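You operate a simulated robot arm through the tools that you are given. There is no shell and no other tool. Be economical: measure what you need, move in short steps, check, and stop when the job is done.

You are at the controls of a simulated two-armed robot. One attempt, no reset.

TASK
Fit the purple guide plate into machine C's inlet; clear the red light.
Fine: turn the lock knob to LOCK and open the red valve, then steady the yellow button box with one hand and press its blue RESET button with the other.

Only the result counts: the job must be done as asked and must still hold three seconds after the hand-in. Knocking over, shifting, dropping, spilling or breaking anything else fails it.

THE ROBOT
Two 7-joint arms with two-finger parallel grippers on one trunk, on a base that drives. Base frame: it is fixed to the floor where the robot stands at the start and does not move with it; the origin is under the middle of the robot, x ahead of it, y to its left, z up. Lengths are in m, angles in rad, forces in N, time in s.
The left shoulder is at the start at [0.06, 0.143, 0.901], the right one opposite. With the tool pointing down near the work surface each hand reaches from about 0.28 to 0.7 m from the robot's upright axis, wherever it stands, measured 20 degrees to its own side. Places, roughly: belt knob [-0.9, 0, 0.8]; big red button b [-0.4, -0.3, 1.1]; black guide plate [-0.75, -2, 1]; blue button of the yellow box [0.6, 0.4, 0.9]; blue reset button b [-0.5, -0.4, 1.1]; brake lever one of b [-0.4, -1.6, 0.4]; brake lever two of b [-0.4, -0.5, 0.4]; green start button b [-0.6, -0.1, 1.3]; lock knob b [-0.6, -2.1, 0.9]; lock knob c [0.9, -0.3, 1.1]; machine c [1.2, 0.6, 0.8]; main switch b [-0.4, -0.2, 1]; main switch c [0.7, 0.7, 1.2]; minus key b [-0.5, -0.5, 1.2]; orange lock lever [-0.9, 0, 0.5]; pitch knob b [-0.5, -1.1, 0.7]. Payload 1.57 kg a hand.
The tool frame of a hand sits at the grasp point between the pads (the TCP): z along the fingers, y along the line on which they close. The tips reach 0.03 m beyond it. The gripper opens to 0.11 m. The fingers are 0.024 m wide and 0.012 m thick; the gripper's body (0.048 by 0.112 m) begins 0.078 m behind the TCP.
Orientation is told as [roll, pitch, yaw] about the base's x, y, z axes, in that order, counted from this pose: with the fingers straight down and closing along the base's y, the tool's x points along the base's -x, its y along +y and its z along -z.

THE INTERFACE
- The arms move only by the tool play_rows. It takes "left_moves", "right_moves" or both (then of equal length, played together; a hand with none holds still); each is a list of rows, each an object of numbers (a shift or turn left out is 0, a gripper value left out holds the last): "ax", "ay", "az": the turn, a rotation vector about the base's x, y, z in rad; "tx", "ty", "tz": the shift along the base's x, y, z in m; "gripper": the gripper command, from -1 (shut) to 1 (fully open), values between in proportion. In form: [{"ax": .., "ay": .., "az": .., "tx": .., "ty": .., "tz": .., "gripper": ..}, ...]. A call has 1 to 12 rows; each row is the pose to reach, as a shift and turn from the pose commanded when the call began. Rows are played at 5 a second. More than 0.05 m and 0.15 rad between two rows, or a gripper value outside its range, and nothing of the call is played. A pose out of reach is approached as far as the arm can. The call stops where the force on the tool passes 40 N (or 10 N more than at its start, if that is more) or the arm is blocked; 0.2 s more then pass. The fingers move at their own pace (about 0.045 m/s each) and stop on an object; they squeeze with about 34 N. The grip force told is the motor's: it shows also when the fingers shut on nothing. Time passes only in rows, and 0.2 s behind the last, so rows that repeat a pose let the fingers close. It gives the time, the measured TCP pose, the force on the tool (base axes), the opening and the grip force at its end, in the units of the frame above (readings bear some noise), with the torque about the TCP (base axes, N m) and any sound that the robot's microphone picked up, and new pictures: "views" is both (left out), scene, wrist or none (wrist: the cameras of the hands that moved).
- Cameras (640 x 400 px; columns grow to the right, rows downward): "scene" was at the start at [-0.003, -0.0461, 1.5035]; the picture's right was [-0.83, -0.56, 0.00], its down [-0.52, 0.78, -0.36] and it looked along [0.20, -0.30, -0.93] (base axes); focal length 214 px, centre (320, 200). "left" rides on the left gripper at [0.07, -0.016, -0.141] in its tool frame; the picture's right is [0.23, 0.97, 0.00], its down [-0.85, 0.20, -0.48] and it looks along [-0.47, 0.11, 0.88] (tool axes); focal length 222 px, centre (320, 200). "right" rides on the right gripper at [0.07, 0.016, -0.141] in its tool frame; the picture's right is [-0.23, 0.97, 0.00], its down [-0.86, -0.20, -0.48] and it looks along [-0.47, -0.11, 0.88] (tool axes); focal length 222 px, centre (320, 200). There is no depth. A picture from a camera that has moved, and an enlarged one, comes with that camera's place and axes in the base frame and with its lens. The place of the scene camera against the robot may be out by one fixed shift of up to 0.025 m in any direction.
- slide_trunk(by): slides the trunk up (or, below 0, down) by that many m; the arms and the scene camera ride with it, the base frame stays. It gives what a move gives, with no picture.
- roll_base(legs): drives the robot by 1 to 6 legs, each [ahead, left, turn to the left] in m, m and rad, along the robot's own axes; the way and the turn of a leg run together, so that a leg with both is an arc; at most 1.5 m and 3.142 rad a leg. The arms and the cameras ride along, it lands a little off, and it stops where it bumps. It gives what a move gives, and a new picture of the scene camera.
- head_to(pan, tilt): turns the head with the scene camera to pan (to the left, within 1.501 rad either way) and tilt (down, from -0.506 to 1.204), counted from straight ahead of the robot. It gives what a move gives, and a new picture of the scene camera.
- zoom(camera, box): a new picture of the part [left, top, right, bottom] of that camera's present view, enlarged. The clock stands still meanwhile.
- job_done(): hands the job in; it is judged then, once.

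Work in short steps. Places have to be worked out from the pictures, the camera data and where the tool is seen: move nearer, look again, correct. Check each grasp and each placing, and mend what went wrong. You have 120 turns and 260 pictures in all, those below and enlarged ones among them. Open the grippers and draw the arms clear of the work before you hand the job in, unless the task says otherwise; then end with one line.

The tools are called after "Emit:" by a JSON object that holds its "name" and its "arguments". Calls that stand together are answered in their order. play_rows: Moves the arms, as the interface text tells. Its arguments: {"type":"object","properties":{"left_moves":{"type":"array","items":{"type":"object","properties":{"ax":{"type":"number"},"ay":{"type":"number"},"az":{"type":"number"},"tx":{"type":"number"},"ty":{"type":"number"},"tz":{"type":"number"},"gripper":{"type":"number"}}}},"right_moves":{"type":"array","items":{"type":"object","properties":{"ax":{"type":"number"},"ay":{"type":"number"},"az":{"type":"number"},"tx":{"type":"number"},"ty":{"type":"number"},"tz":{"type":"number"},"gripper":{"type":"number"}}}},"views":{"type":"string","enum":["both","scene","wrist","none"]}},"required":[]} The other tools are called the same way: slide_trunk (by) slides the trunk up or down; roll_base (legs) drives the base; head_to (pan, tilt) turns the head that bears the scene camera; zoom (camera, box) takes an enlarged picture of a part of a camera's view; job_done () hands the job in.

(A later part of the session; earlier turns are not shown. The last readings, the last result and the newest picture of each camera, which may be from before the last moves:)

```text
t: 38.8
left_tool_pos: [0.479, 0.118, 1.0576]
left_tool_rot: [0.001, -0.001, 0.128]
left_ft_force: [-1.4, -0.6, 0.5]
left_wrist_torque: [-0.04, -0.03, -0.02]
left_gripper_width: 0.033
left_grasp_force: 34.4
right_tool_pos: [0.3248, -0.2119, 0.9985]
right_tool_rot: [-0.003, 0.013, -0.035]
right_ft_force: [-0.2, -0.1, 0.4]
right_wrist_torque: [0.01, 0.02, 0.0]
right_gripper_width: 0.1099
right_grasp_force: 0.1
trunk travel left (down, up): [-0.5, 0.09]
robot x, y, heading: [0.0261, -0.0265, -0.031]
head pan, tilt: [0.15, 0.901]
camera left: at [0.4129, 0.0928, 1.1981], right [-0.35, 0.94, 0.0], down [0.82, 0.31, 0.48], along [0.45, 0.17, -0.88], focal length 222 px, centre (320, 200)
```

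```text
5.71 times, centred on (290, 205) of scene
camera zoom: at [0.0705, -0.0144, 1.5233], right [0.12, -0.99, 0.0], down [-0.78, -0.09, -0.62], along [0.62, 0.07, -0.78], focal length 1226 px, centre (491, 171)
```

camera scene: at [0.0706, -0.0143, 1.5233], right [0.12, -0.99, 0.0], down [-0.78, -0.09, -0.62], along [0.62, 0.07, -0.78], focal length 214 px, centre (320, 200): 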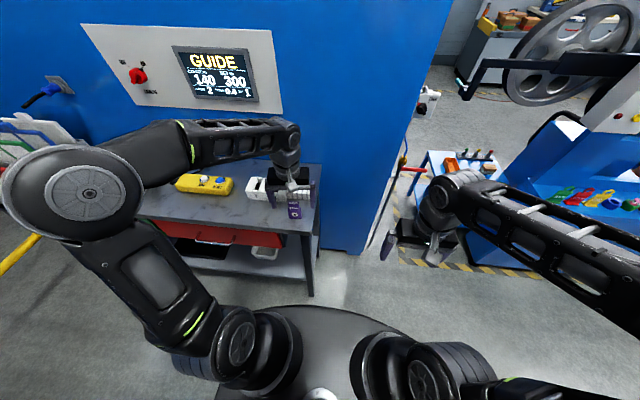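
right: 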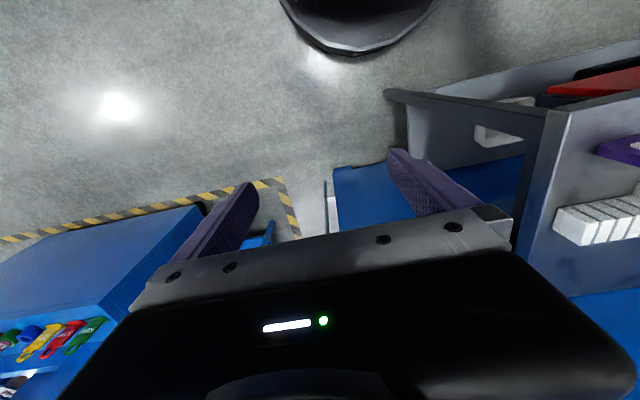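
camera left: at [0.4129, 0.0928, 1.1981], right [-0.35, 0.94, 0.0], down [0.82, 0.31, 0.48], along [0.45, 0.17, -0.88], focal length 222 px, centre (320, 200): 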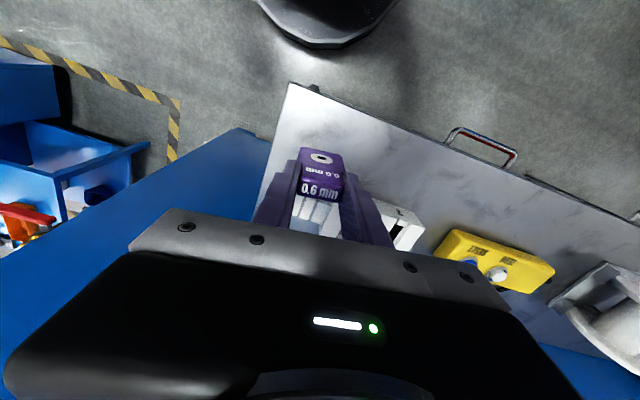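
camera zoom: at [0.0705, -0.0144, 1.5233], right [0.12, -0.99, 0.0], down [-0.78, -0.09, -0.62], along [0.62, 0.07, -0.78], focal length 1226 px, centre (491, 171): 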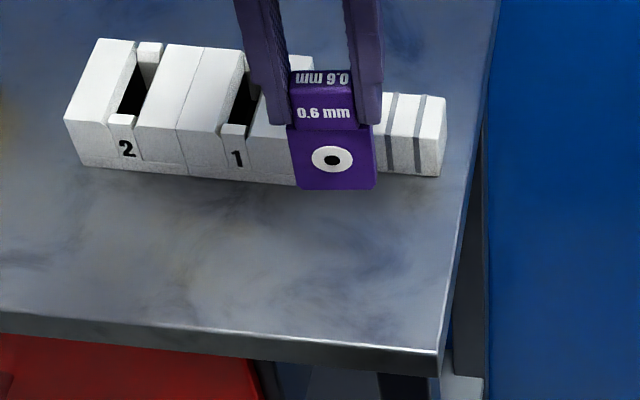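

Refused for a too-long step; same plan without the last lateral row.

Emit:
{"name": "play_rows", "arguments": {"left_moves": [{"tz": -0.04}, {"tz": -0.07}, {"tz": -0.085}, {"tz": -0.0905}, {"tz": -0.0905}, {"tz": -0.0905, "gripper": 0.3}, {"tz": -0.0905, "gripper": 1}, {"tz": -0.0905, "gripper": 1}, {"tz": -0.0905, "gripper": 1}, {"tz": -0.05, "gripper": 1}, {"tz": -0.01, "gripper": 1}], "views": "wrist"}}

Emit:
{"name": "zoom", "arguments": {"camera": "scene", "box": [240, 170, 340, 240]}}

```text
t: 41.2
left_tool_pos: [0.4819, 0.1175, 1.0478]
left_tool_rot: [0.0, -0.001, 0.13]
left_ft_force: [0.5, -0.8, -0.5]
left_wrist_torque: [0.01, 0.03, -0.04]
left_gripper_width: 0.1101
left_grasp_force: 0.1
right_tool_pos: [0.3248, -0.2105, 0.9987]
right_tool_rot: [-0.004, 0.013, -0.037]
right_ft_force: [0.0, -0.7, -0.9]
right_wrist_torque: [0.0, 0.0, 0.01]
right_gripper_width: 0.11
right_grasp_force: 0.1
trunk travel left (down, up): [-0.5, 0.09]
robot x, y, heading: [0.0306, -0.0238, -0.029]
head pan, tilt: [0.15, 0.901]
camera left: at [0.4153, 0.0928, 1.1887], right [-0.35, 0.94, 0.0], down [0.82, 0.31, 0.48], along [0.45, 0.17, -0.88], focal length 222 px, centre (320, 200)
```

left: 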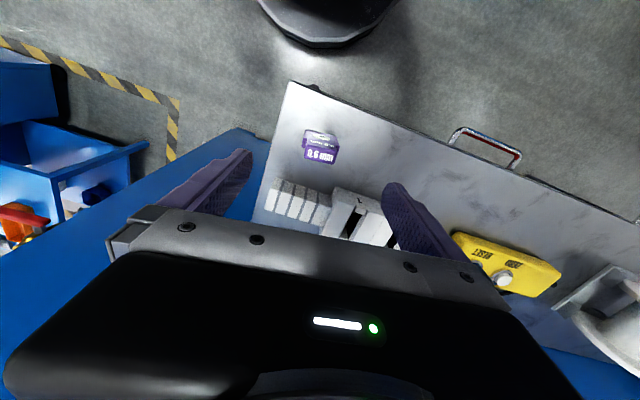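

```text
5.71 times, centred on (290, 205) of scene
camera zoom: at [0.0706, -0.0144, 1.5233], right [0.12, -0.99, 0.0], down [-0.78, -0.09, -0.62], along [0.62, 0.07, -0.78], focal length 1226 px, centre (491, 171)
```

zoom: 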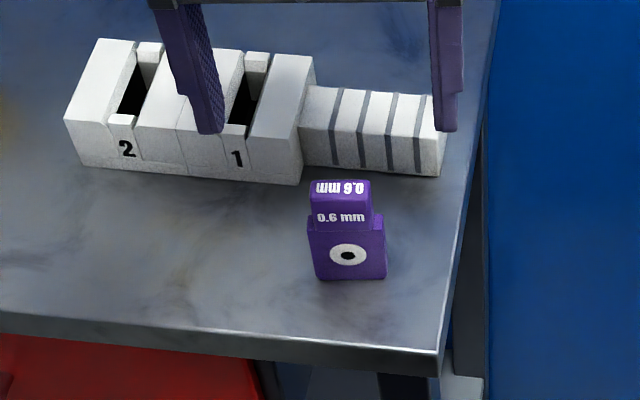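

Plate is back in its place. I retract the left hand and shift the base to the left to use the right hand.

Emit:
{"name": "play_rows", "arguments": {"left_moves": [{"tx": -0.035, "ty": 0.03, "az": -0.1}, {"tx": -0.07, "ty": 0.06, "az": -0.16}, {"tx": -0.1, "ty": 0.09, "az": -0.16}, {"tx": -0.12, "ty": 0.11, "az": -0.16}], "views": "none"}}

Emit:
{"name": "roll_base", "arguments": {"legs": [[-0.02, 0.32, 0.03]]}}

```text
t: 42.2
left_tool_pos: [0.3593, 0.2265, 1.0469]
left_tool_rot: [-0.001, 0.0, -0.033]
left_ft_force: [-0.5, -0.9, 0.2]
left_wrist_torque: [0.03, -0.03, 0.02]
left_gripper_width: 0.1099
left_grasp_force: 0.1
right_tool_pos: [0.3249, -0.2115, 0.9974]
right_tool_rot: [-0.003, 0.011, -0.035]
right_ft_force: [0.0, 0.2, -0.1]
right_wrist_torque: [0.01, 0.0, 0.02]
right_gripper_width: 0.11
right_grasp_force: 0.1
trunk travel left (down, up): [-0.5, 0.09]
robot x, y, heading: [0.03, -0.0227, -0.032]
head pan, tilt: [0.15, 0.901]
```

```text
t: 44.3
left_tool_pos: [0.3402, 0.5525, 1.0464]
left_tool_rot: [0.0, 0.0, -0.006]
left_ft_force: [-0.2, 0.3, 0.5]
left_wrist_torque: [-0.02, -0.01, 0.0]
left_gripper_width: 0.1102
left_grasp_force: 0.0
right_tool_pos: [0.3146, 0.1154, 0.9977]
right_tool_rot: [-0.005, 0.012, -0.009]
right_ft_force: [-0.7, -0.1, 0.6]
right_wrist_torque: [-0.02, 0.03, -0.05]
right_gripper_width: 0.1101
right_grasp_force: 0.1
trunk travel left (down, up): [-0.5, 0.09]
robot x, y, heading: [0.0169, 0.2913, -0.005]
head pan, tilt: [0.15, 0.901]
camera scene: at [0.0566, 0.3051, 1.5233], right [0.14, -0.99, 0.0], down [-0.78, -0.11, -0.62], along [0.61, 0.09, -0.78], focal length 214 px, centre (320, 200)
```

scene: 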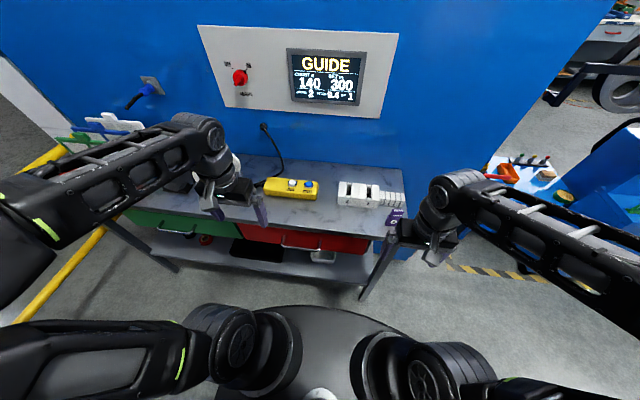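

I move the right hand toward above the plate at safe height with yaw 0.13 and take a wrist view.

Emit:
{"name": "play_rows", "arguments": {"right_moves": [{"tx": 0.04, "tz": 0.015, "az": 0.07, "ay": -0.012, "ax": 0.004}, {"tx": 0.08, "tz": 0.03, "az": 0.139, "ay": -0.012, "ax": 0.004}, {"tx": 0.12, "tz": 0.03, "az": 0.139, "ay": -0.012, "ax": 0.004}, {"tx": 0.166, "ty": 0.003, "tz": 0.01, "az": 0.139, "ay": -0.012, "ax": 0.004}], "views": "wrist"}}

Emit:
{"name": "zoom", "arguments": {"camera": "right", "box": [240, 110, 400, 230]}}

Emit:
{"name": "zoom", "arguments": {"camera": "scene", "box": [340, 170, 440, 240]}}

```text
refused: row 4 steps farther than a row can; nothing moved
```

```text
3.33 times, centred on (320, 170) of right
camera zoom: at [0.2465, 0.1328, 1.1403], right [0.24, 0.97, -0.01], down [0.86, -0.21, 0.47], along [0.45, -0.12, -0.88], focal length 740 px, centre (320, 300)
```

zoom: 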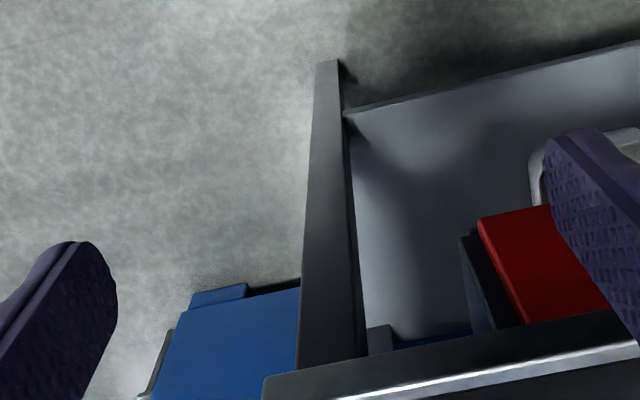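

```text
5.71 times, centred on (390, 205) of scene
camera zoom: at [0.0566, 0.3051, 1.5233], right [0.14, -0.99, 0.0], down [-0.78, -0.11, -0.62], along [0.61, 0.09, -0.78], focal length 1226 px, centre (-80, 171)
```

zoom: 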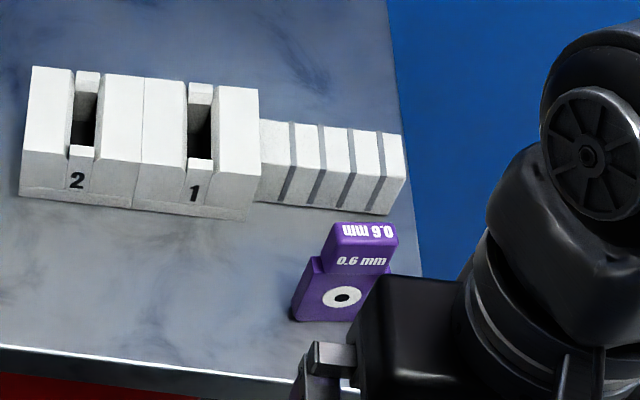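

Again with smaller steps, and I batch the views after it.

Emit:
{"name": "play_rows", "arguments": {"right_moves": [{"tx": 0.035, "tz": 0.015, "az": 0.07, "ay": -0.012, "ax": 0.004}, {"tx": 0.07, "tz": 0.03, "az": 0.139, "ay": -0.012, "ax": 0.004}, {"tx": 0.11, "tz": 0.03, "az": 0.139, "ay": -0.012, "ax": 0.004}, {"tx": 0.14, "ty": 0.003, "tz": 0.02, "az": 0.139, "ay": -0.012, "ax": 0.004}, {"tx": 0.166, "ty": 0.003, "tz": 0.01, "az": 0.139, "ay": -0.012, "ax": 0.004}], "views": "none"}}

Emit:
{"name": "zoom", "arguments": {"camera": "right", "box": [240, 110, 400, 230]}}

Emit:
{"name": "zoom", "arguments": {"camera": "scene", "box": [340, 170, 440, 240]}}

```text
t: 45.5
left_tool_pos: [0.3394, 0.5519, 1.0456]
left_tool_rot: [0.0, 0.003, -0.005]
left_ft_force: [0.5, -0.6, 0.0]
left_wrist_torque: [0.0, -0.02, 0.02]
left_gripper_width: 0.1101
left_grasp_force: 0.0
right_tool_pos: [0.4825, 0.1184, 1.0074]
right_tool_rot: [0.0, 0.001, 0.128]
right_ft_force: [1.2, 0.7, 0.3]
right_wrist_torque: [-0.01, -0.01, -0.03]
right_gripper_width: 0.11
right_grasp_force: 0.1
trunk travel left (down, up): [-0.5, 0.09]
robot x, y, heading: [0.0158, 0.2958, -0.003]
head pan, tilt: [0.15, 0.901]
```

```text
3.33 times, centred on (320, 170) of right
camera zoom: at [0.4114, 0.126, 1.1493], right [0.1, 0.99, 0.0], down [0.87, -0.09, 0.48], along [0.47, -0.05, -0.88], focal length 740 px, centre (320, 300)
```

zoom: 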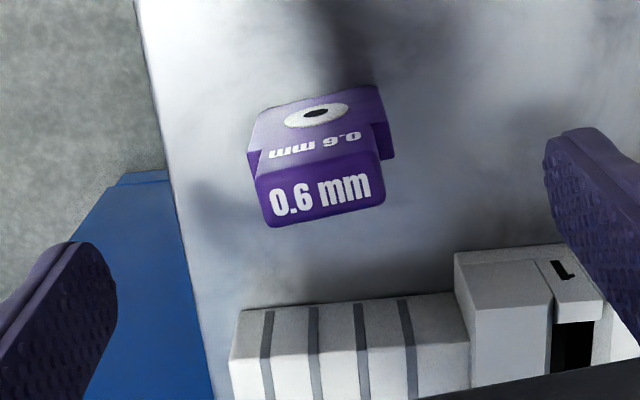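

```text
5.71 times, centred on (390, 205) of scene
camera zoom: at [0.0575, 0.3041, 1.5233], right [0.14, -0.99, 0.0], down [-0.78, -0.11, -0.62], along [0.61, 0.09, -0.78], focal length 1226 px, centre (-80, 171)
```

zoom: 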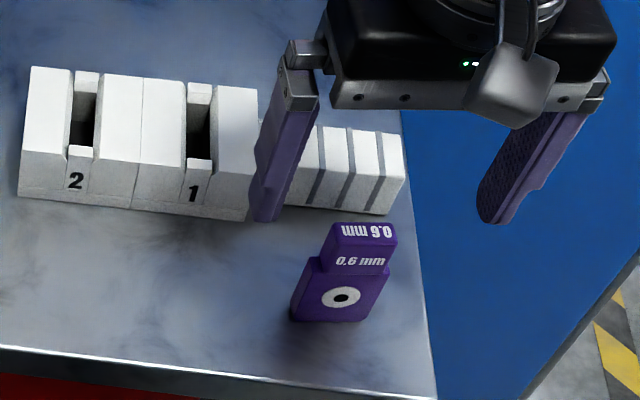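

Tab centre at (0.479,0.1195); I lower to TCP z 0.967 and grip, then lift.

Emit:
{"name": "play_rows", "arguments": {"right_moves": [{"tx": -0.004, "ty": 0.001, "tz": -0.015, "az": 0.015}, {"tx": -0.004, "ty": 0.001, "tz": -0.04, "az": 0.015}, {"tx": -0.004, "ty": 0.001, "tz": -0.04, "az": 0.015, "gripper": -0.2}, {"tx": -0.004, "ty": 0.001, "tz": -0.04, "az": 0.015, "gripper": -0.6}, {"tx": -0.004, "ty": 0.001, "tz": -0.04, "az": 0.015, "gripper": -1}, {"tx": -0.004, "ty": 0.001, "tz": -0.04, "az": 0.015, "gripper": -1}, {"tx": -0.004, "ty": 0.001, "tz": -0.04, "az": 0.015, "gripper": -1}, {"tx": -0.004, "ty": 0.001, "tz": -0.04, "az": 0.015, "gripper": -1}, {"tx": -0.004, "ty": 0.001, "tz": -0.01, "az": 0.015, "gripper": -1}, {"tx": -0.004, "ty": 0.001, "tz": 0.03, "az": 0.015, "gripper": -1}, {"tx": -0.004, "ty": 0.001, "tz": 0.06, "az": 0.015, "gripper": -1}], "views": "none"}}

Emit:
{"name": "zoom", "arguments": {"camera": "right", "box": [240, 110, 400, 230]}}

Emit:
{"name": "zoom", "arguments": {"camera": "scene", "box": [340, 150, 440, 220]}}

```text
t: 47.9
left_tool_pos: [0.3401, 0.5523, 1.0472]
left_tool_rot: [0.0, 0.0, -0.006]
left_ft_force: [-0.3, 0.6, 0.1]
left_wrist_torque: [0.03, 0.0, -0.01]
left_gripper_width: 0.1101
left_grasp_force: 0.1
right_tool_pos: [0.4768, 0.1148, 1.0709]
right_tool_rot: [0.0, 0.002, 0.145]
right_ft_force: [-0.1, 0.2, -0.5]
right_wrist_torque: [0.04, -0.01, -0.04]
right_gripper_width: 0.0332
right_grasp_force: 34.2
trunk travel left (down, up): [-0.5, 0.09]
robot x, y, heading: [0.0168, 0.2927, -0.003]
head pan, tilt: [0.15, 0.901]
```

```text
3.33 times, centred on (320, 170) of right
camera zoom: at [0.4055, 0.1225, 1.2116], right [0.08, 1.0, 0.0], down [0.88, -0.07, 0.48], along [0.48, -0.04, -0.88], focal length 740 px, centre (320, 300)
```

zoom: 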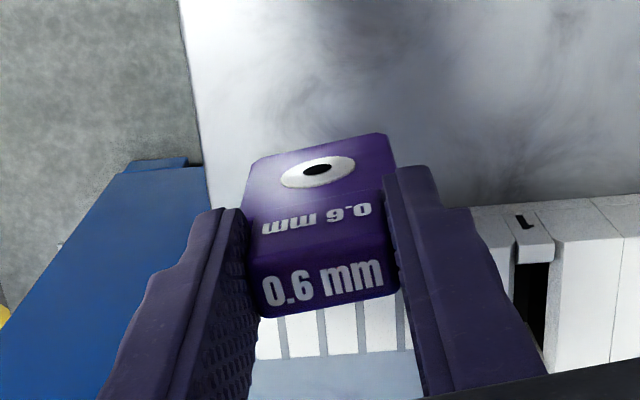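

```text
5.71 times, centred on (390, 185) of scene
camera zoom: at [0.0565, 0.3041, 1.5233], right [0.14, -0.99, 0.0], down [-0.78, -0.11, -0.62], along [0.61, 0.09, -0.78], focal length 1226 px, centre (-80, 286)
```

zoom: 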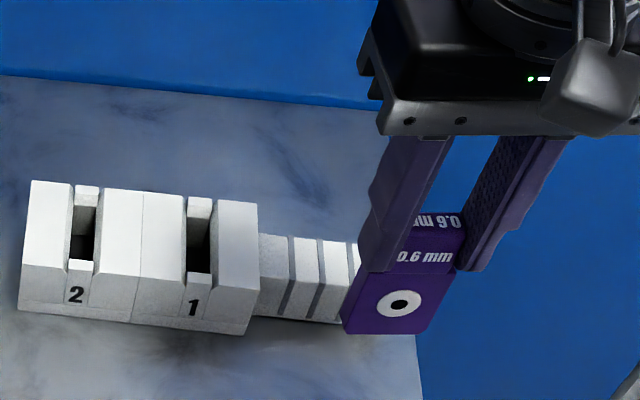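

Held well. I retract the hand, raise the trunk, and then drive toward the inlet.

Emit:
{"name": "play_rows", "arguments": {"right_moves": [{"tx": -0.04, "az": -0.07}, {"tx": -0.08, "az": -0.14}, {"tx": -0.11, "ty": -0.01, "az": -0.14}, {"tx": -0.13, "ty": -0.02, "az": -0.14}], "views": "none"}}

Emit:
{"name": "slide_trunk", "arguments": {"by": 0.09}}

Emit:
{"name": "roll_base", "arguments": {"legs": [[-0.02, -0.75, 0], [0.2, 0, 0.6]]}}

Emit:
{"name": "head_to", "arguments": {"pan": 0.1, "tilt": 0.5}}

```text
t: 48.9
left_tool_pos: [0.3389, 0.5527, 1.0479]
left_tool_rot: [0.0, 0.002, -0.005]
left_ft_force: [-0.1, -0.2, 0.4]
left_wrist_torque: [-0.03, 0.02, -0.01]
left_gripper_width: 0.1099
left_grasp_force: 0.0
right_tool_pos: [0.3458, 0.0975, 1.0693]
right_tool_rot: [0.0, 0.0, 0.006]
right_ft_force: [-0.1, -0.1, -0.7]
right_wrist_torque: [-0.04, 0.0, 0.04]
right_gripper_width: 0.033
right_grasp_force: 33.3
trunk travel left (down, up): [-0.5, 0.09]
robot x, y, heading: [0.0154, 0.2946, -0.01]
head pan, tilt: [0.15, 0.901]
```

```text
t: 50.2
left_tool_pos: [0.3396, 0.5535, 1.137]
left_tool_rot: [-0.001, 0.0, -0.006]
left_ft_force: [0.1, -0.7, -1.2]
left_wrist_torque: [0.0, -0.01, 0.04]
left_gripper_width: 0.1099
left_grasp_force: 0.1
right_tool_pos: [0.3461, 0.0967, 1.1588]
right_tool_rot: [-0.002, 0.0, 0.006]
right_ft_force: [0.0, -0.3, -0.8]
right_wrist_torque: [0.02, 0.03, -0.01]
right_gripper_width: 0.0328
right_grasp_force: 33.8
trunk travel left (down, up): [-0.59, 0.0]
robot x, y, heading: [0.0191, 0.2949, -0.008]
head pan, tilt: [0.15, 0.901]
```

```text
t: 56.0
left_tool_pos: [0.2969, -0.0091, 1.1363]
left_tool_rot: [-0.001, 0.002, 0.61]
left_ft_force: [0.4, -0.1, -0.2]
left_wrist_torque: [0.01, 0.02, 0.01]
left_gripper_width: 0.1097
left_grasp_force: 0.0
right_tool_pos: [0.5636, -0.3764, 1.1593]
right_tool_rot: [0.002, 0.002, 0.619]
right_ft_force: [-0.5, 0.7, -1.1]
right_wrist_torque: [0.01, 0.0, 0.02]
right_gripper_width: 0.033
right_grasp_force: 34.2
trunk travel left (down, up): [-0.59, 0.0]
robot x, y, heading: [0.1837, -0.408, 0.607]
head pan, tilt: [0.15, 0.901]
camera scene: at [0.2085, -0.3727, 1.6133], right [0.69, -0.73, 0.0], down [-0.57, -0.54, -0.62], along [0.45, 0.43, -0.78], focal length 214 px, centre (320, 200)
```

scene: 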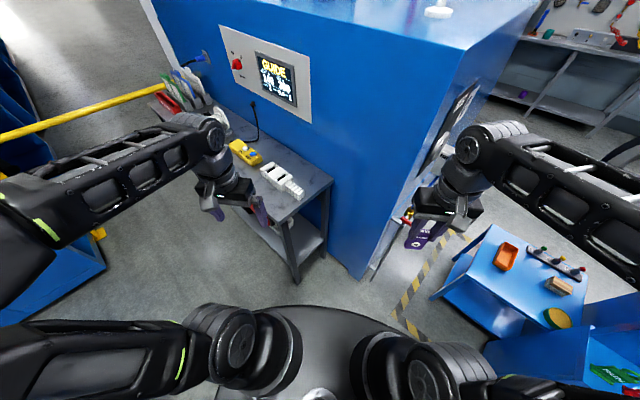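

```text
t: 56.8
left_tool_pos: [0.2965, -0.009, 1.136]
left_tool_rot: [0.001, 0.002, 0.611]
left_ft_force: [0.7, 1.1, -0.4]
left_wrist_torque: [-0.02, 0.0, -0.02]
left_gripper_width: 0.1099
left_grasp_force: 0.1
right_tool_pos: [0.5638, -0.3775, 1.1588]
right_tool_rot: [-0.001, 0.0, 0.62]
right_ft_force: [-0.3, -0.6, -0.7]
right_wrist_torque: [0.0, -0.01, -0.01]
right_gripper_width: 0.0329
right_grasp_force: 33.8
trunk travel left (down, up): [-0.59, 0.0]
robot x, y, heading: [0.1836, -0.4058, 0.608]
head pan, tilt: [0.099, 0.499]
camera scene: at [0.2223, -0.366, 1.6471], right [0.65, -0.76, 0.0], down [-0.36, -0.31, -0.88], along [0.67, 0.57, -0.48], focal length 214 px, centre (320, 200)
```

scene: 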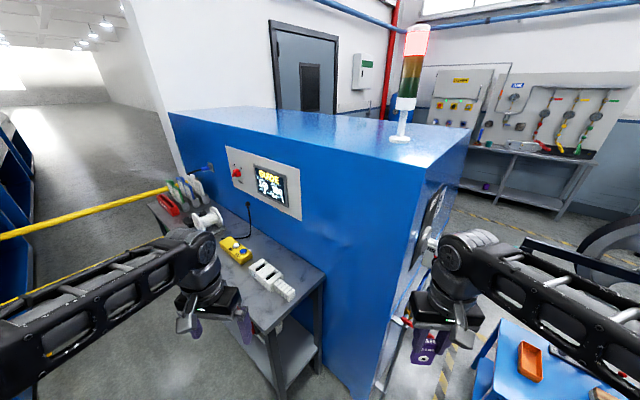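

I drive to about (0.42,-0.52) with heading 0.7, the slot then in front of the right hand.

Emit:
{"name": "roll_base", "arguments": {"legs": [[0.0, -0.228, 0], [0.128, 0, 0.09]]}}

Emit:
{"name": "zoom", "arguments": {"camera": "right", "box": [0, 0, 640, 400]}}

```text
t: 59.4
left_tool_pos: [0.4953, -0.1119, 1.1366]
left_tool_rot: [-0.001, 0.001, 0.696]
left_ft_force: [1.1, 0.3, 0.0]
left_wrist_torque: [-0.05, 0.02, 0.0]
left_gripper_width: 0.1103
left_grasp_force: 0.0
right_tool_pos: [0.7908, -0.4558, 1.1593]
right_tool_rot: [0.0, 0.001, 0.702]
right_ft_force: [0.1, 0.3, -1.1]
right_wrist_torque: [-0.06, 0.01, -0.01]
right_gripper_width: 0.0329
right_grasp_force: 34.2
trunk travel left (down, up): [-0.59, 0.0]
robot x, y, heading: [0.4126, -0.5222, 0.688]
head pan, tilt: [0.099, 0.499]
camera scene: at [0.4507, -0.4718, 1.6471], right [0.71, -0.7, 0.0], down [-0.34, -0.34, -0.88], along [0.62, 0.62, -0.48], focal length 214 px, centre (320, 200)
```

scene: 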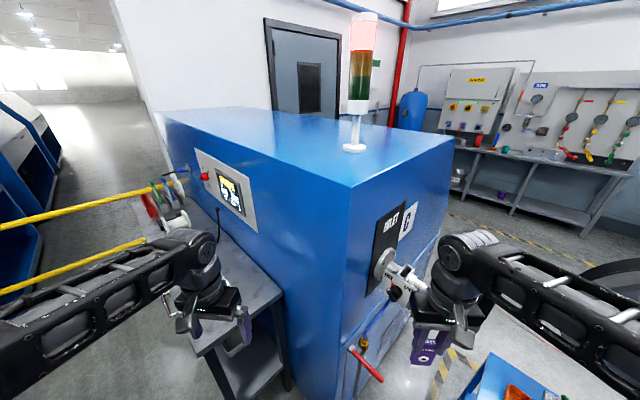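

```text
1.00 times, centred on (320, 200) of right (not enlarged: the box is as wide or as high as the picture)
camera zoom: at [0.7275, -0.4871, 1.2998], right [-0.46, 0.89, 0.0], down [0.78, 0.4, 0.48], along [0.42, 0.22, -0.88], focal length 222 px, centre (320, 200)
```

zoom: 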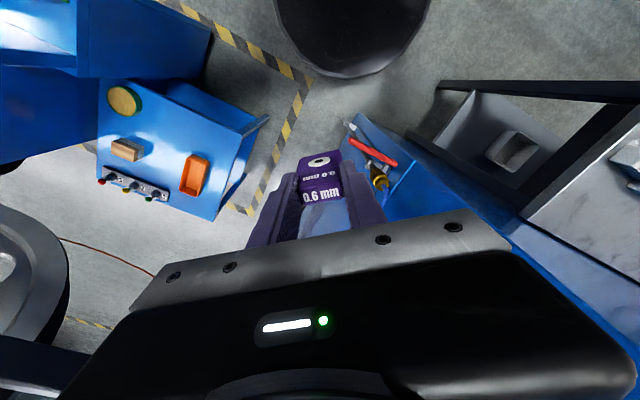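

Emit:
{"name": "zoom", "arguments": {"camera": "scene", "box": [340, 220, 460, 300]}}

Emit:
{"name": "zoom", "arguments": {"camera": "scene", "box": [330, 320, 450, 400]}}

```text
5.00 times, centred on (400, 260) of scene
camera zoom: at [0.4507, -0.4718, 1.6471], right [0.71, -0.7, 0.0], down [-0.34, -0.34, -0.88], along [0.62, 0.62, -0.48], focal length 1072 px, centre (-80, -100)
```

zoom: 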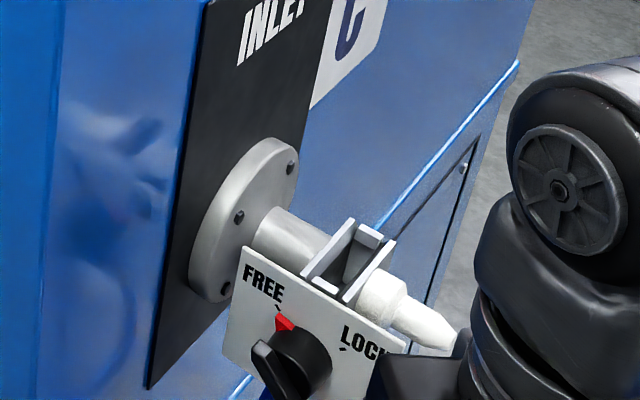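

```text
5.00 times, centred on (390, 360) of scene
camera zoom: at [0.4507, -0.4718, 1.6471], right [0.71, -0.7, 0.0], down [-0.34, -0.34, -0.88], along [0.62, 0.62, -0.48], focal length 1072 px, centre (-30, -600)
```

zoom: 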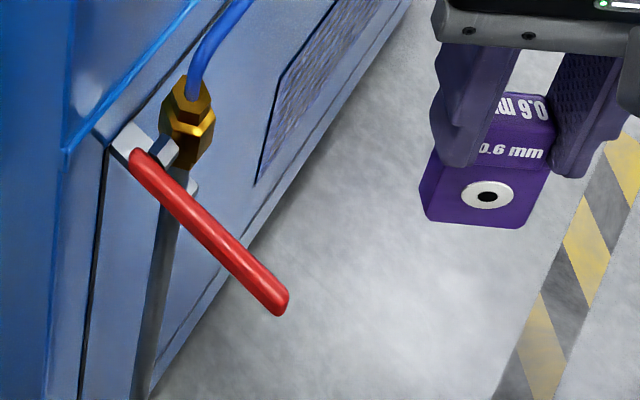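

Slot top centre triangulates to (0.973,-0.322,1.131). I raise and rotate the hand to yaw 1.571 here, clear of the knob.

Emit:
{"name": "play_rows", "arguments": {"right_moves": [{"tz": 0.02, "az": 0.13}, {"tz": 0.04, "az": 0.26}, {"tz": 0.06, "az": 0.39}, {"tz": 0.08, "az": 0.52}, {"tz": 0.1, "az": 0.65}, {"tz": 0.1, "az": 0.78}, {"tz": 0.1, "az": 0.869}], "views": "both"}}

```text
t: 61.0
left_tool_pos: [0.4919, -0.1132, 1.1376]
left_tool_rot: [0.001, 0.0, 0.694]
left_ft_force: [0.3, -0.5, -0.2]
left_wrist_torque: [0.04, 0.02, 0.02]
left_gripper_width: 0.1098
left_grasp_force: 0.1
right_tool_pos: [0.7955, -0.4302, 1.1869]
right_tool_rot: [0.002, -0.003, 1.509]
right_ft_force: [0.7, -0.8, -0.4]
right_wrist_torque: [0.03, 0.04, -0.01]
right_gripper_width: 0.033
right_grasp_force: 34.0
right hand out of reach, approached as far as the arm can: row 1, 2, 3, 4, 5, 6, 7
trunk travel left (down, up): [-0.59, 0.0]
robot x, y, heading: [0.412, -0.5215, 0.697]
head pan, tilt: [0.099, 0.499]
camera scene: at [0.4489, -0.4753, 1.6473], right [0.71, -0.7, 0.0], down [-0.34, -0.34, -0.88], along [0.62, 0.63, -0.48], focal length 214 px, centre (320, 200)
camera right: at [0.7735, -0.499, 1.3282], right [-0.96, 0.29, 0.0], down [0.25, 0.84, 0.48], along [0.14, 0.46, -0.88], focal length 222 px, centre (320, 200)
```

scene: 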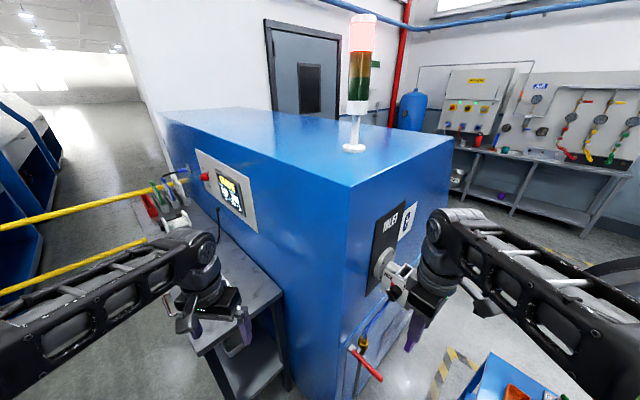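
right: 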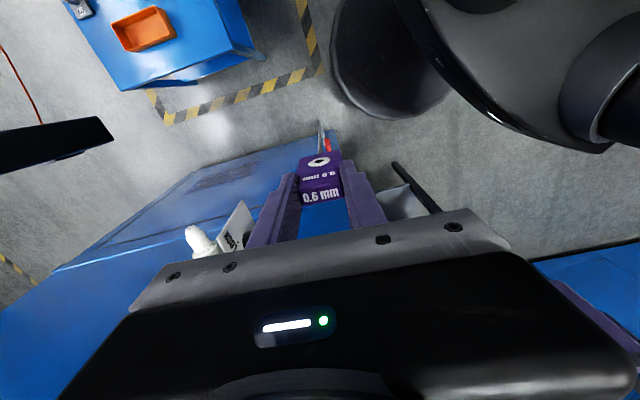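

At this close radius the arm can't rise enough. I test whether farther out (away from the inlet) the height 1.26 is reachable.

Emit:
{"name": "play_rows", "arguments": {"right_moves": [{"tx": 0.03, "ty": -0.01}, {"tx": 0.06, "ty": -0.02}, {"tx": 0.09, "ty": -0.03}, {"tx": 0.11, "ty": -0.03}], "views": "wrist"}}

```text
t: 62.0
left_tool_pos: [0.4919, -0.1113, 1.1368]
left_tool_rot: [-0.001, 0.002, 0.696]
left_ft_force: [-0.6, 0.6, -0.4]
left_wrist_torque: [-0.01, 0.02, 0.0]
left_gripper_width: 0.11
left_grasp_force: 0.0
right_tool_pos: [0.9077, -0.4602, 1.1867]
right_tool_rot: [-0.001, 0.0, 1.511]
right_ft_force: [-0.2, -0.3, -1.3]
right_wrist_torque: [-0.03, -0.01, -0.01]
right_gripper_width: 0.0331
right_grasp_force: 33.9
trunk travel left (down, up): [-0.59, 0.0]
robot x, y, heading: [0.4118, -0.5182, 0.69]
head pan, tilt: [0.099, 0.499]
camera right: at [0.8866, -0.5279, 1.3284], right [-0.96, 0.29, 0.0], down [0.25, 0.84, 0.48], along [0.14, 0.46, -0.88], focal length 222 px, centre (320, 200)
```

right: 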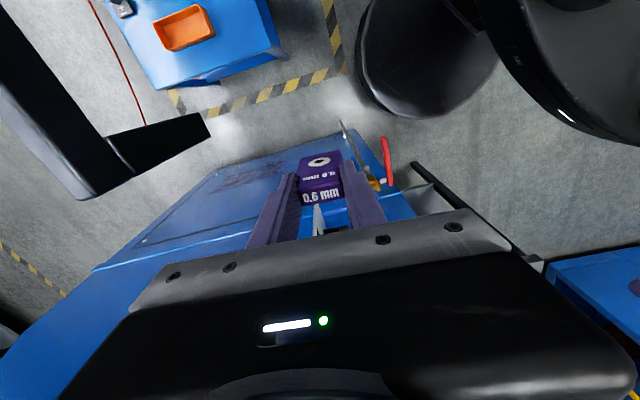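

No limit hit here; the command follows the measured pose. I now try up 0.06 plus the remaining yaw at this radius.

Emit:
{"name": "play_rows", "arguments": {"right_moves": [{"tz": 0.02, "az": 0.03}, {"tz": 0.04, "az": 0.06}, {"tz": 0.06, "az": 0.06}], "views": "none"}}

```text
t: 62.8
left_tool_pos: [0.4948, -0.1117, 1.1364]
left_tool_rot: [-0.001, 0.001, 0.694]
left_ft_force: [-0.2, 0.1, -1.0]
left_wrist_torque: [0.0, 0.02, 0.0]
left_gripper_width: 0.1096
left_grasp_force: 0.2
right_tool_pos: [0.9112, -0.4398, 1.1845]
right_tool_rot: [-0.001, 0.0, 1.568]
right_ft_force: [0.7, 0.8, -0.5]
right_wrist_torque: [-0.02, -0.02, -0.03]
right_gripper_width: 0.0329
right_grasp_force: 33.7
right hand out of reach, approached as far as the arm can: row 1, 2, 3
trunk travel left (down, up): [-0.59, 0.0]
robot x, y, heading: [0.4107, -0.518, 0.688]
head pan, tilt: [0.099, 0.499]
```

Emit:
{"name": "play_rows", "arguments": {"right_moves": [{"tx": 0.03, "ty": -0.02}, {"tx": 0.06, "ty": -0.03}, {"tx": 0.08, "ty": -0.03, "tz": 0.02}, {"tx": 0.08, "ty": -0.03, "tz": 0.04}, {"tx": 0.08, "ty": -0.03, "tz": 0.06}], "views": "none"}}

```text
t: 64.0
left_tool_pos: [0.4936, -0.1133, 1.1371]
left_tool_rot: [0.001, 0.0, 0.694]
left_ft_force: [0.1, -0.1, -0.5]
left_wrist_torque: [-0.02, 0.05, -0.04]
left_gripper_width: 0.11
left_grasp_force: 0.0
right_tool_pos: [0.9924, -0.4694, 1.1756]
right_tool_rot: [-0.005, -0.001, 1.571]
right_ft_force: [-0.5, 0.0, -0.8]
right_wrist_torque: [0.01, 0.05, -0.02]
right_gripper_width: 0.0328
right_grasp_force: 33.7
right hand out of reach, approached as far as the arm can: row 2, 3, 4, 5
trunk travel left (down, up): [-0.59, 0.0]
robot x, y, heading: [0.4115, -0.5197, 0.691]
head pan, tilt: [0.099, 0.499]
```

The vertical tool is limited to z≈1.18 here, too low to enter the slot. Plan: set the plate back on the table turned 90°, regrasp its tab across the thickness with the tool pitched forward (~0.5 rad), which gains height. First retract and drive back.

Emit:
{"name": "play_rows", "arguments": {"right_moves": [{"tx": -0.04, "tz": -0.01}, {"tx": -0.08, "tz": -0.02}, {"tx": -0.12, "tz": -0.02}, {"tx": -0.16, "tz": -0.02}, {"tx": -0.2, "ty": -0.01, "tz": -0.02}], "views": "none"}}

Emit:
{"name": "roll_base", "arguments": {"legs": [[-0.12, 0, 0], [0, 0.438, 0], [0.1, 0, 0]]}}

Emit:
{"name": "head_to", "arguments": {"pan": 0.0, "tilt": 0.9}}

```text
t: 65.2
left_tool_pos: [0.4912, -0.1116, 1.1361]
left_tool_rot: [-0.002, 0.002, 0.695]
left_ft_force: [-0.8, 0.3, -0.2]
left_wrist_torque: [0.01, -0.08, 0.01]
left_gripper_width: 0.1102
left_grasp_force: 0.1
right_tool_pos: [0.7876, -0.4797, 1.1549]
right_tool_rot: [-0.003, 0.0, 1.565]
right_ft_force: [-0.6, 0.5, -1.0]
right_wrist_torque: [0.01, -0.04, 0.01]
right_gripper_width: 0.033
right_grasp_force: 33.8
trunk travel left (down, up): [-0.59, 0.0]
robot x, y, heading: [0.4137, -0.5143, 0.693]
head pan, tilt: [0.099, 0.499]
```

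```text
t: 69.5
left_tool_pos: [0.2035, 0.2147, 1.1357]
left_tool_rot: [0.0, 0.002, 0.692]
left_ft_force: [0.6, -0.2, 0.6]
left_wrist_torque: [-0.04, 0.02, 0.0]
left_gripper_width: 0.11
left_grasp_force: 0.1
right_tool_pos: [0.4982, -0.1528, 1.1555]
right_tool_rot: [-0.002, 0.0, 1.566]
right_ft_force: [0.3, -0.5, -1.1]
right_wrist_torque: [-0.05, 0.03, 0.0]
right_gripper_width: 0.0331
right_grasp_force: 34.5
trunk travel left (down, up): [-0.59, 0.0]
robot x, y, heading: [0.1215, -0.1889, 0.688]
head pan, tilt: [0.099, 0.499]
camera scene: at [0.1583, -0.1454, 1.6471], right [0.71, -0.7, 0.0], down [-0.34, -0.34, -0.88], along [0.62, 0.62, -0.48], focal length 214 px, centre (320, 200)
```

scene: 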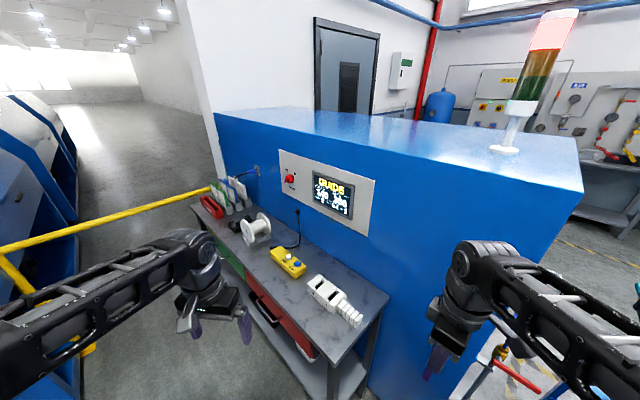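

```text
t: 70.3
left_tool_pos: [0.2019, 0.2142, 1.1371]
left_tool_rot: [0.001, -0.001, 0.694]
left_ft_force: [0.1, 0.4, -0.2]
left_wrist_torque: [0.01, 0.03, -0.03]
left_gripper_width: 0.11
left_grasp_force: 0.1
right_tool_pos: [0.4964, -0.1526, 1.1547]
right_tool_rot: [0.0, -0.001, 1.568]
right_ft_force: [-0.2, -0.6, -0.6]
right_wrist_torque: [-0.01, 0.0, 0.0]
right_gripper_width: 0.033
right_grasp_force: 33.4
trunk travel left (down, up): [-0.59, 0.0]
robot x, y, heading: [0.1189, -0.1943, 0.693]
head pan, tilt: [0.0, 0.901]
camera scene: at [0.1511, -0.1629, 1.6134], right [0.64, -0.77, 0.0], down [-0.6, -0.5, -0.62], along [0.48, 0.4, -0.78], focal length 214 px, centre (320, 200)
```

scene: 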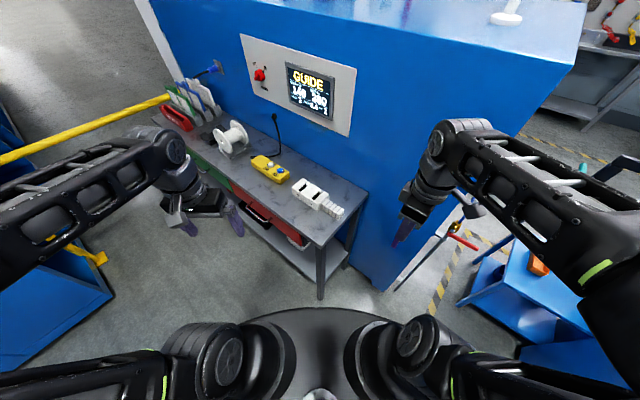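

I carry the plate to its spot (0.485,0.118), now turned 90°, and lower near the table first.

Emit:
{"name": "play_rows", "arguments": {"right_moves": [{"ty": 0.045}, {"ty": 0.09, "tx": -0.01}, {"ty": 0.135, "tx": -0.011}, {"ty": 0.18, "tx": -0.011}, {"ty": 0.225, "tx": -0.011}, {"ty": 0.271, "tx": -0.011}, {"ty": 0.271, "tx": -0.011, "tz": -0.05}, {"ty": 0.271, "tx": -0.011, "tz": -0.1}, {"ty": 0.271, "tx": -0.011, "tz": -0.14}, {"ty": 0.271, "tx": -0.011, "tz": -0.17}], "views": "none"}}

Emit:
{"name": "zoom", "arguments": {"camera": "scene", "box": [250, 160, 390, 260]}}

```text
t: 72.5
left_tool_pos: [0.2012, 0.2146, 1.1368]
left_tool_rot: [0.0, 0.002, 0.693]
left_ft_force: [0.2, 0.1, 0.7]
left_wrist_torque: [-0.03, 0.01, 0.01]
left_gripper_width: 0.1103
left_grasp_force: 0.1
right_tool_pos: [0.4884, 0.1171, 0.9833]
right_tool_rot: [0.0, -0.001, 1.565]
right_ft_force: [0.6, 0.3, -0.4]
right_wrist_torque: [0.0, 0.02, 0.01]
right_gripper_width: 0.0328
right_grasp_force: 34.1
trunk travel left (down, up): [-0.59, 0.0]
robot x, y, heading: [0.1224, -0.1916, 0.694]
head pan, tilt: [0.0, 0.901]
```

```text
4.00 times, centred on (320, 210) of scene
camera zoom: at [0.151, -0.1625, 1.6133], right [0.64, -0.77, 0.0], down [-0.6, -0.5, -0.62], along [0.48, 0.39, -0.78], focal length 858 px, centre (320, 160)
```

zoom: 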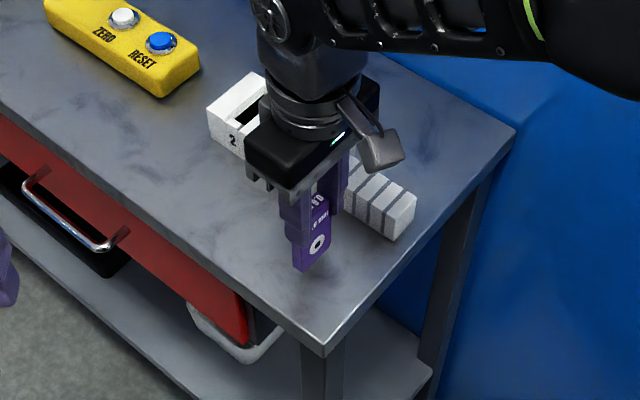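

Good placement. I lower the last 16 mm, release slowly, and rise.

Emit:
{"name": "play_rows", "arguments": {"right_moves": [{"tz": -0.01}, {"tz": -0.0155}, {"tz": -0.0155}, {"tz": -0.0155, "gripper": -0.2}, {"tz": -0.0155, "gripper": 0.4}, {"tz": -0.0155, "gripper": 1}, {"tz": -0.0155, "gripper": 1}, {"tz": -0.0155, "gripper": 1}, {"tz": 0.03, "gripper": 1}, {"tz": 0.075, "gripper": 1}], "views": "none"}}

Emit:
{"name": "zoom", "arguments": {"camera": "scene", "box": [250, 160, 390, 260]}}

Emit:
{"name": "zoom", "arguments": {"camera": "right", "box": [240, 90, 400, 230]}}

```text
t: 74.7
left_tool_pos: [0.2013, 0.2144, 1.1364]
left_tool_rot: [0.0, 0.001, 0.693]
left_ft_force: [-1.2, 0.2, 0.0]
left_wrist_torque: [-0.03, 0.0, -0.01]
left_gripper_width: 0.1099
left_grasp_force: 0.1
right_tool_pos: [0.4862, 0.1183, 1.0615]
right_tool_rot: [0.0, 0.002, 1.569]
right_ft_force: [-0.1, 0.2, 0.1]
right_wrist_torque: [0.0, 0.0, 0.03]
right_gripper_width: 0.1099
right_grasp_force: 0.0
trunk travel left (down, up): [-0.59, 0.0]
robot x, y, heading: [0.119, -0.1949, 0.692]
head pan, tilt: [0.0, 0.901]
```

```text
4.00 times, centred on (320, 210) of scene
camera zoom: at [0.1506, -0.1632, 1.6133], right [0.64, -0.77, 0.0], down [-0.6, -0.5, -0.62], along [0.48, 0.4, -0.78], focal length 858 px, centre (320, 160)
```

zoom: 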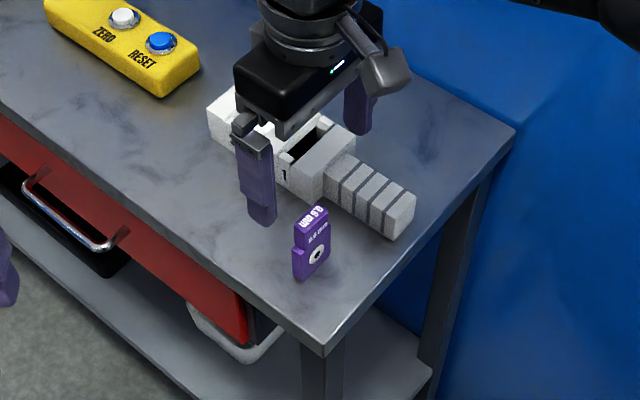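

```text
2.86 times, centred on (320, 160) of right
camera zoom: at [0.4689, 0.0494, 1.2023], right [-0.97, 0.23, 0.0], down [0.2, 0.85, 0.48], along [0.11, 0.46, -0.88], focal length 635 px, centre (320, 314)
```

zoom: 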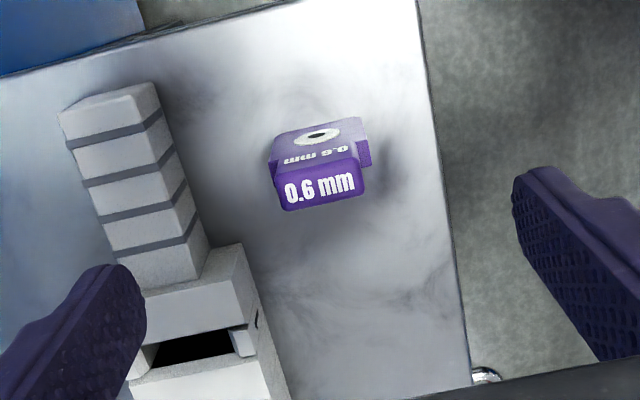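

Plate stands turned at (0.486,0.121). Now I rotate the hand to yaw 0 above it.

Emit:
{"name": "play_rows", "arguments": {"right_moves": [{"az": -0.14, "tx": -0.01}, {"az": -0.28, "tx": -0.02}, {"az": -0.42, "tx": -0.03}, {"az": -0.56, "tx": -0.04}, {"az": -0.7, "tx": -0.05}, {"az": -0.84, "tx": -0.06}, {"az": -0.98, "tx": -0.06}, {"az": -1.12, "tx": -0.06}, {"az": -1.26, "tx": -0.06}, {"az": -1.4, "tx": -0.06}, {"az": -1.54, "tx": -0.06}, {"az": -1.569, "tx": -0.06}], "views": "none"}}

Emit:
{"name": "play_rows", "arguments": {"right_moves": [{"ay": -0.14}, {"ay": -0.28}, {"ay": -0.42}, {"ay": -0.5}], "views": "both"}}

```text
t: 77.3
left_tool_pos: [0.2007, 0.2143, 1.1371]
left_tool_rot: [0.001, 0.001, 0.692]
left_ft_force: [0.7, 0.1, -0.6]
left_wrist_torque: [0.03, 0.03, -0.01]
left_gripper_width: 0.1101
left_grasp_force: 0.0
right_tool_pos: [0.4257, 0.1188, 1.0593]
right_tool_rot: [0.0, -0.001, -0.005]
right_ft_force: [0.8, -0.5, -0.2]
right_wrist_torque: [0.03, -0.02, -0.02]
right_gripper_width: 0.11
right_grasp_force: 0.2
trunk travel left (down, up): [-0.59, 0.0]
robot x, y, heading: [0.1187, -0.1946, 0.689]
head pan, tilt: [0.0, 0.901]
```

```text
t: 78.3
left_tool_pos: [0.202, 0.2164, 1.1363]
left_tool_rot: [0.001, 0.0, 0.693]
left_ft_force: [0.2, 0.2, 0.1]
left_wrist_torque: [0.01, 0.02, 0.01]
left_gripper_width: 0.1104
left_grasp_force: 0.1
right_tool_pos: [0.4261, 0.1179, 1.059]
right_tool_rot: [0.001, -0.503, -0.005]
right_ft_force: [0.3, 0.0, -0.6]
right_wrist_torque: [0.01, -0.02, 0.03]
right_gripper_width: 0.11
right_grasp_force: 0.1
trunk travel left (down, up): [-0.59, 0.0]
robot x, y, heading: [0.1211, -0.1927, 0.691]
head pan, tilt: [0.0, 0.901]
camera scene: at [0.1509, -0.163, 1.6133], right [0.64, -0.77, 0.0], down [-0.6, -0.5, -0.62], along [0.48, 0.4, -0.78], focal length 214 px, centre (320, 200)
camera right: at [0.2959, 0.1349, 1.1494], right [0.2, 0.97, 0.11], down [0.52, -0.2, 0.83], along [0.83, -0.11, -0.55], focal length 222 px, centre (320, 200)
```

scene: 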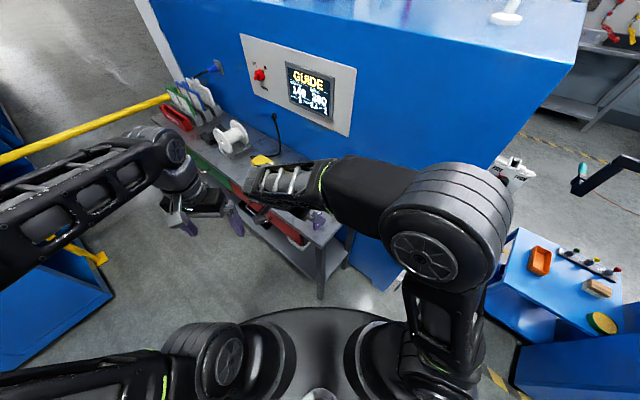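
right: 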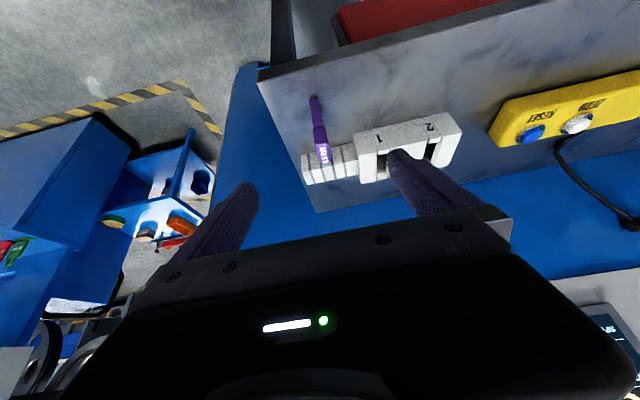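

I lower the tilted hand to the tab and grip across its thickness.

Emit:
{"name": "play_rows", "arguments": {"right_moves": [{"tx": 0.03, "ty": 0.002, "tz": -0.02}, {"tx": 0.052, "ty": 0.002, "tz": -0.04}, {"tx": 0.052, "ty": 0.002, "tz": -0.07}, {"tx": 0.052, "ty": 0.002, "tz": -0.088}, {"tx": 0.052, "ty": 0.002, "tz": -0.088}], "views": "wrist"}}

Emit:
{"name": "zoom", "arguments": {"camera": "right", "box": [240, 80, 400, 200]}}

Emit:
{"name": "zoom", "arguments": {"camera": "scene", "box": [250, 160, 390, 260]}}

```text
t: 79.5
left_tool_pos: [0.2019, 0.2145, 1.137]
left_tool_rot: [0.0, 0.001, 0.693]
left_ft_force: [0.3, -0.4, 0.0]
left_wrist_torque: [0.0, 0.02, 0.0]
left_gripper_width: 0.1099
left_grasp_force: 0.1
right_tool_pos: [0.4777, 0.1205, 0.971]
right_tool_rot: [0.0, -0.501, -0.003]
right_ft_force: [-0.3, 0.9, -0.6]
right_wrist_torque: [0.01, 0.01, 0.0]
right_gripper_width: 0.1098
right_grasp_force: 0.0
trunk travel left (down, up): [-0.59, 0.0]
robot x, y, heading: [0.1209, -0.1943, 0.69]
head pan, tilt: [0.0, 0.901]
camera right: at [0.3477, 0.1376, 1.0616], right [0.2, 0.97, 0.11], down [0.52, -0.2, 0.83], along [0.83, -0.11, -0.55], focal length 222 px, centre (320, 200)
```

right: 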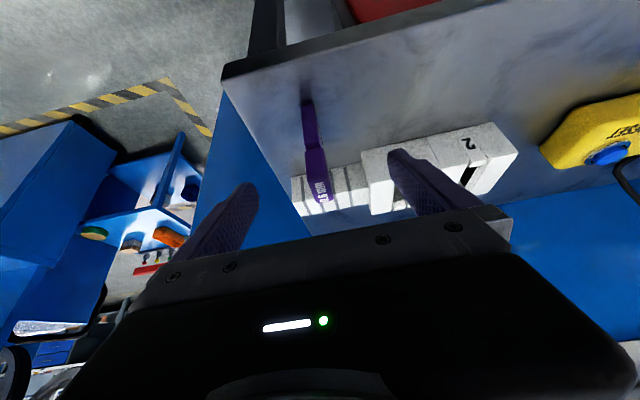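

```text
3.33 times, centred on (320, 140) of right
camera zoom: at [0.3477, 0.1376, 1.0616], right [0.2, 0.97, 0.11], down [0.52, -0.2, 0.83], along [0.83, -0.11, -0.55], focal length 740 px, centre (320, 400)
```

zoom: 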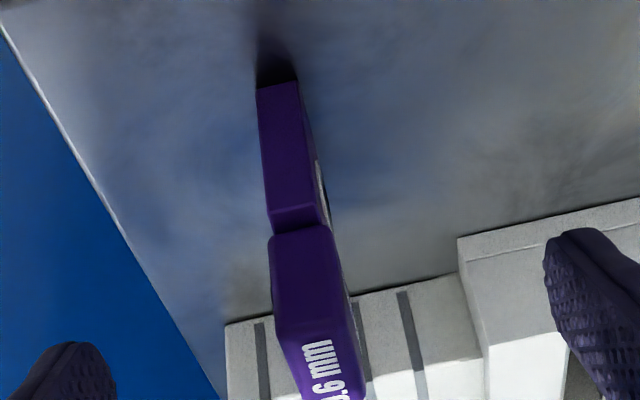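

```text
4.00 times, centred on (320, 210) of scene
camera zoom: at [0.1509, -0.1631, 1.6133], right [0.64, -0.77, 0.0], down [-0.6, -0.5, -0.62], along [0.48, 0.4, -0.78], focal length 858 px, centre (320, 160)
```

zoom: 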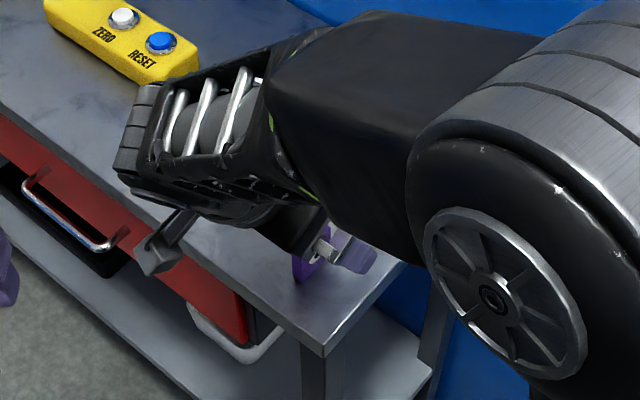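

The tab is thicker than the body and acts as a stop; plate bottom is at 0.883, tab 0.932–0.962. I lower 5 mm and grip.

Emit:
{"name": "play_rows", "arguments": {"right_moves": [{"tz": -0.005, "ty": 0.0005}, {"tz": -0.005, "gripper": 0.2}, {"tz": -0.005, "gripper": -0.4}, {"tz": -0.005, "gripper": -1}, {"tz": -0.005, "gripper": -1}, {"tz": -0.005, "gripper": -1}, {"tz": -0.005, "gripper": -1}, {"tz": -0.005, "gripper": -1}], "views": "none"}}

Emit:
{"name": "zoom", "arguments": {"camera": "right", "box": [240, 80, 400, 220]}}

```text
t: 81.3
left_tool_pos: [0.2029, 0.2131, 1.1364]
left_tool_rot: [0.0, 0.001, 0.692]
left_ft_force: [0.8, 0.0, 0.3]
left_wrist_torque: [0.0, -0.01, -0.03]
left_gripper_width: 0.1102
left_grasp_force: 0.1
right_tool_pos: [0.4779, 0.1207, 0.9669]
right_tool_rot: [0.0, -0.501, -0.004]
right_ft_force: [0.9, 0.1, 0.0]
right_wrist_torque: [0.02, -0.01, 0.0]
right_gripper_width: 0.015
right_grasp_force: 25.6
trunk travel left (down, up): [-0.59, 0.0]
robot x, y, heading: [0.1169, -0.1928, 0.691]
head pan, tilt: [0.0, 0.901]
```

```text
2.86 times, centred on (320, 150) of right
camera zoom: at [0.3476, 0.1376, 1.0573], right [0.2, 0.97, 0.11], down [0.52, -0.2, 0.83], along [0.83, -0.11, -0.55], focal length 635 px, centre (320, 343)
```

zoom: 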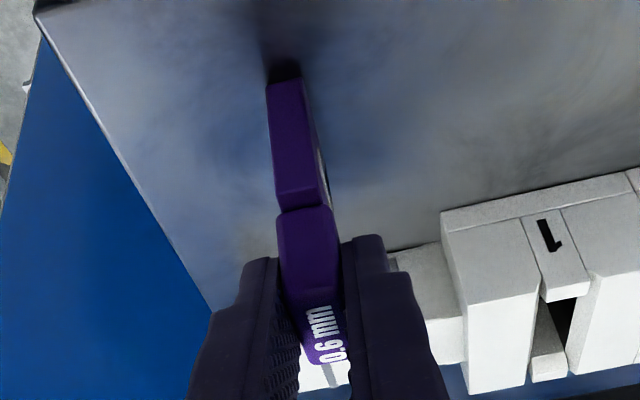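

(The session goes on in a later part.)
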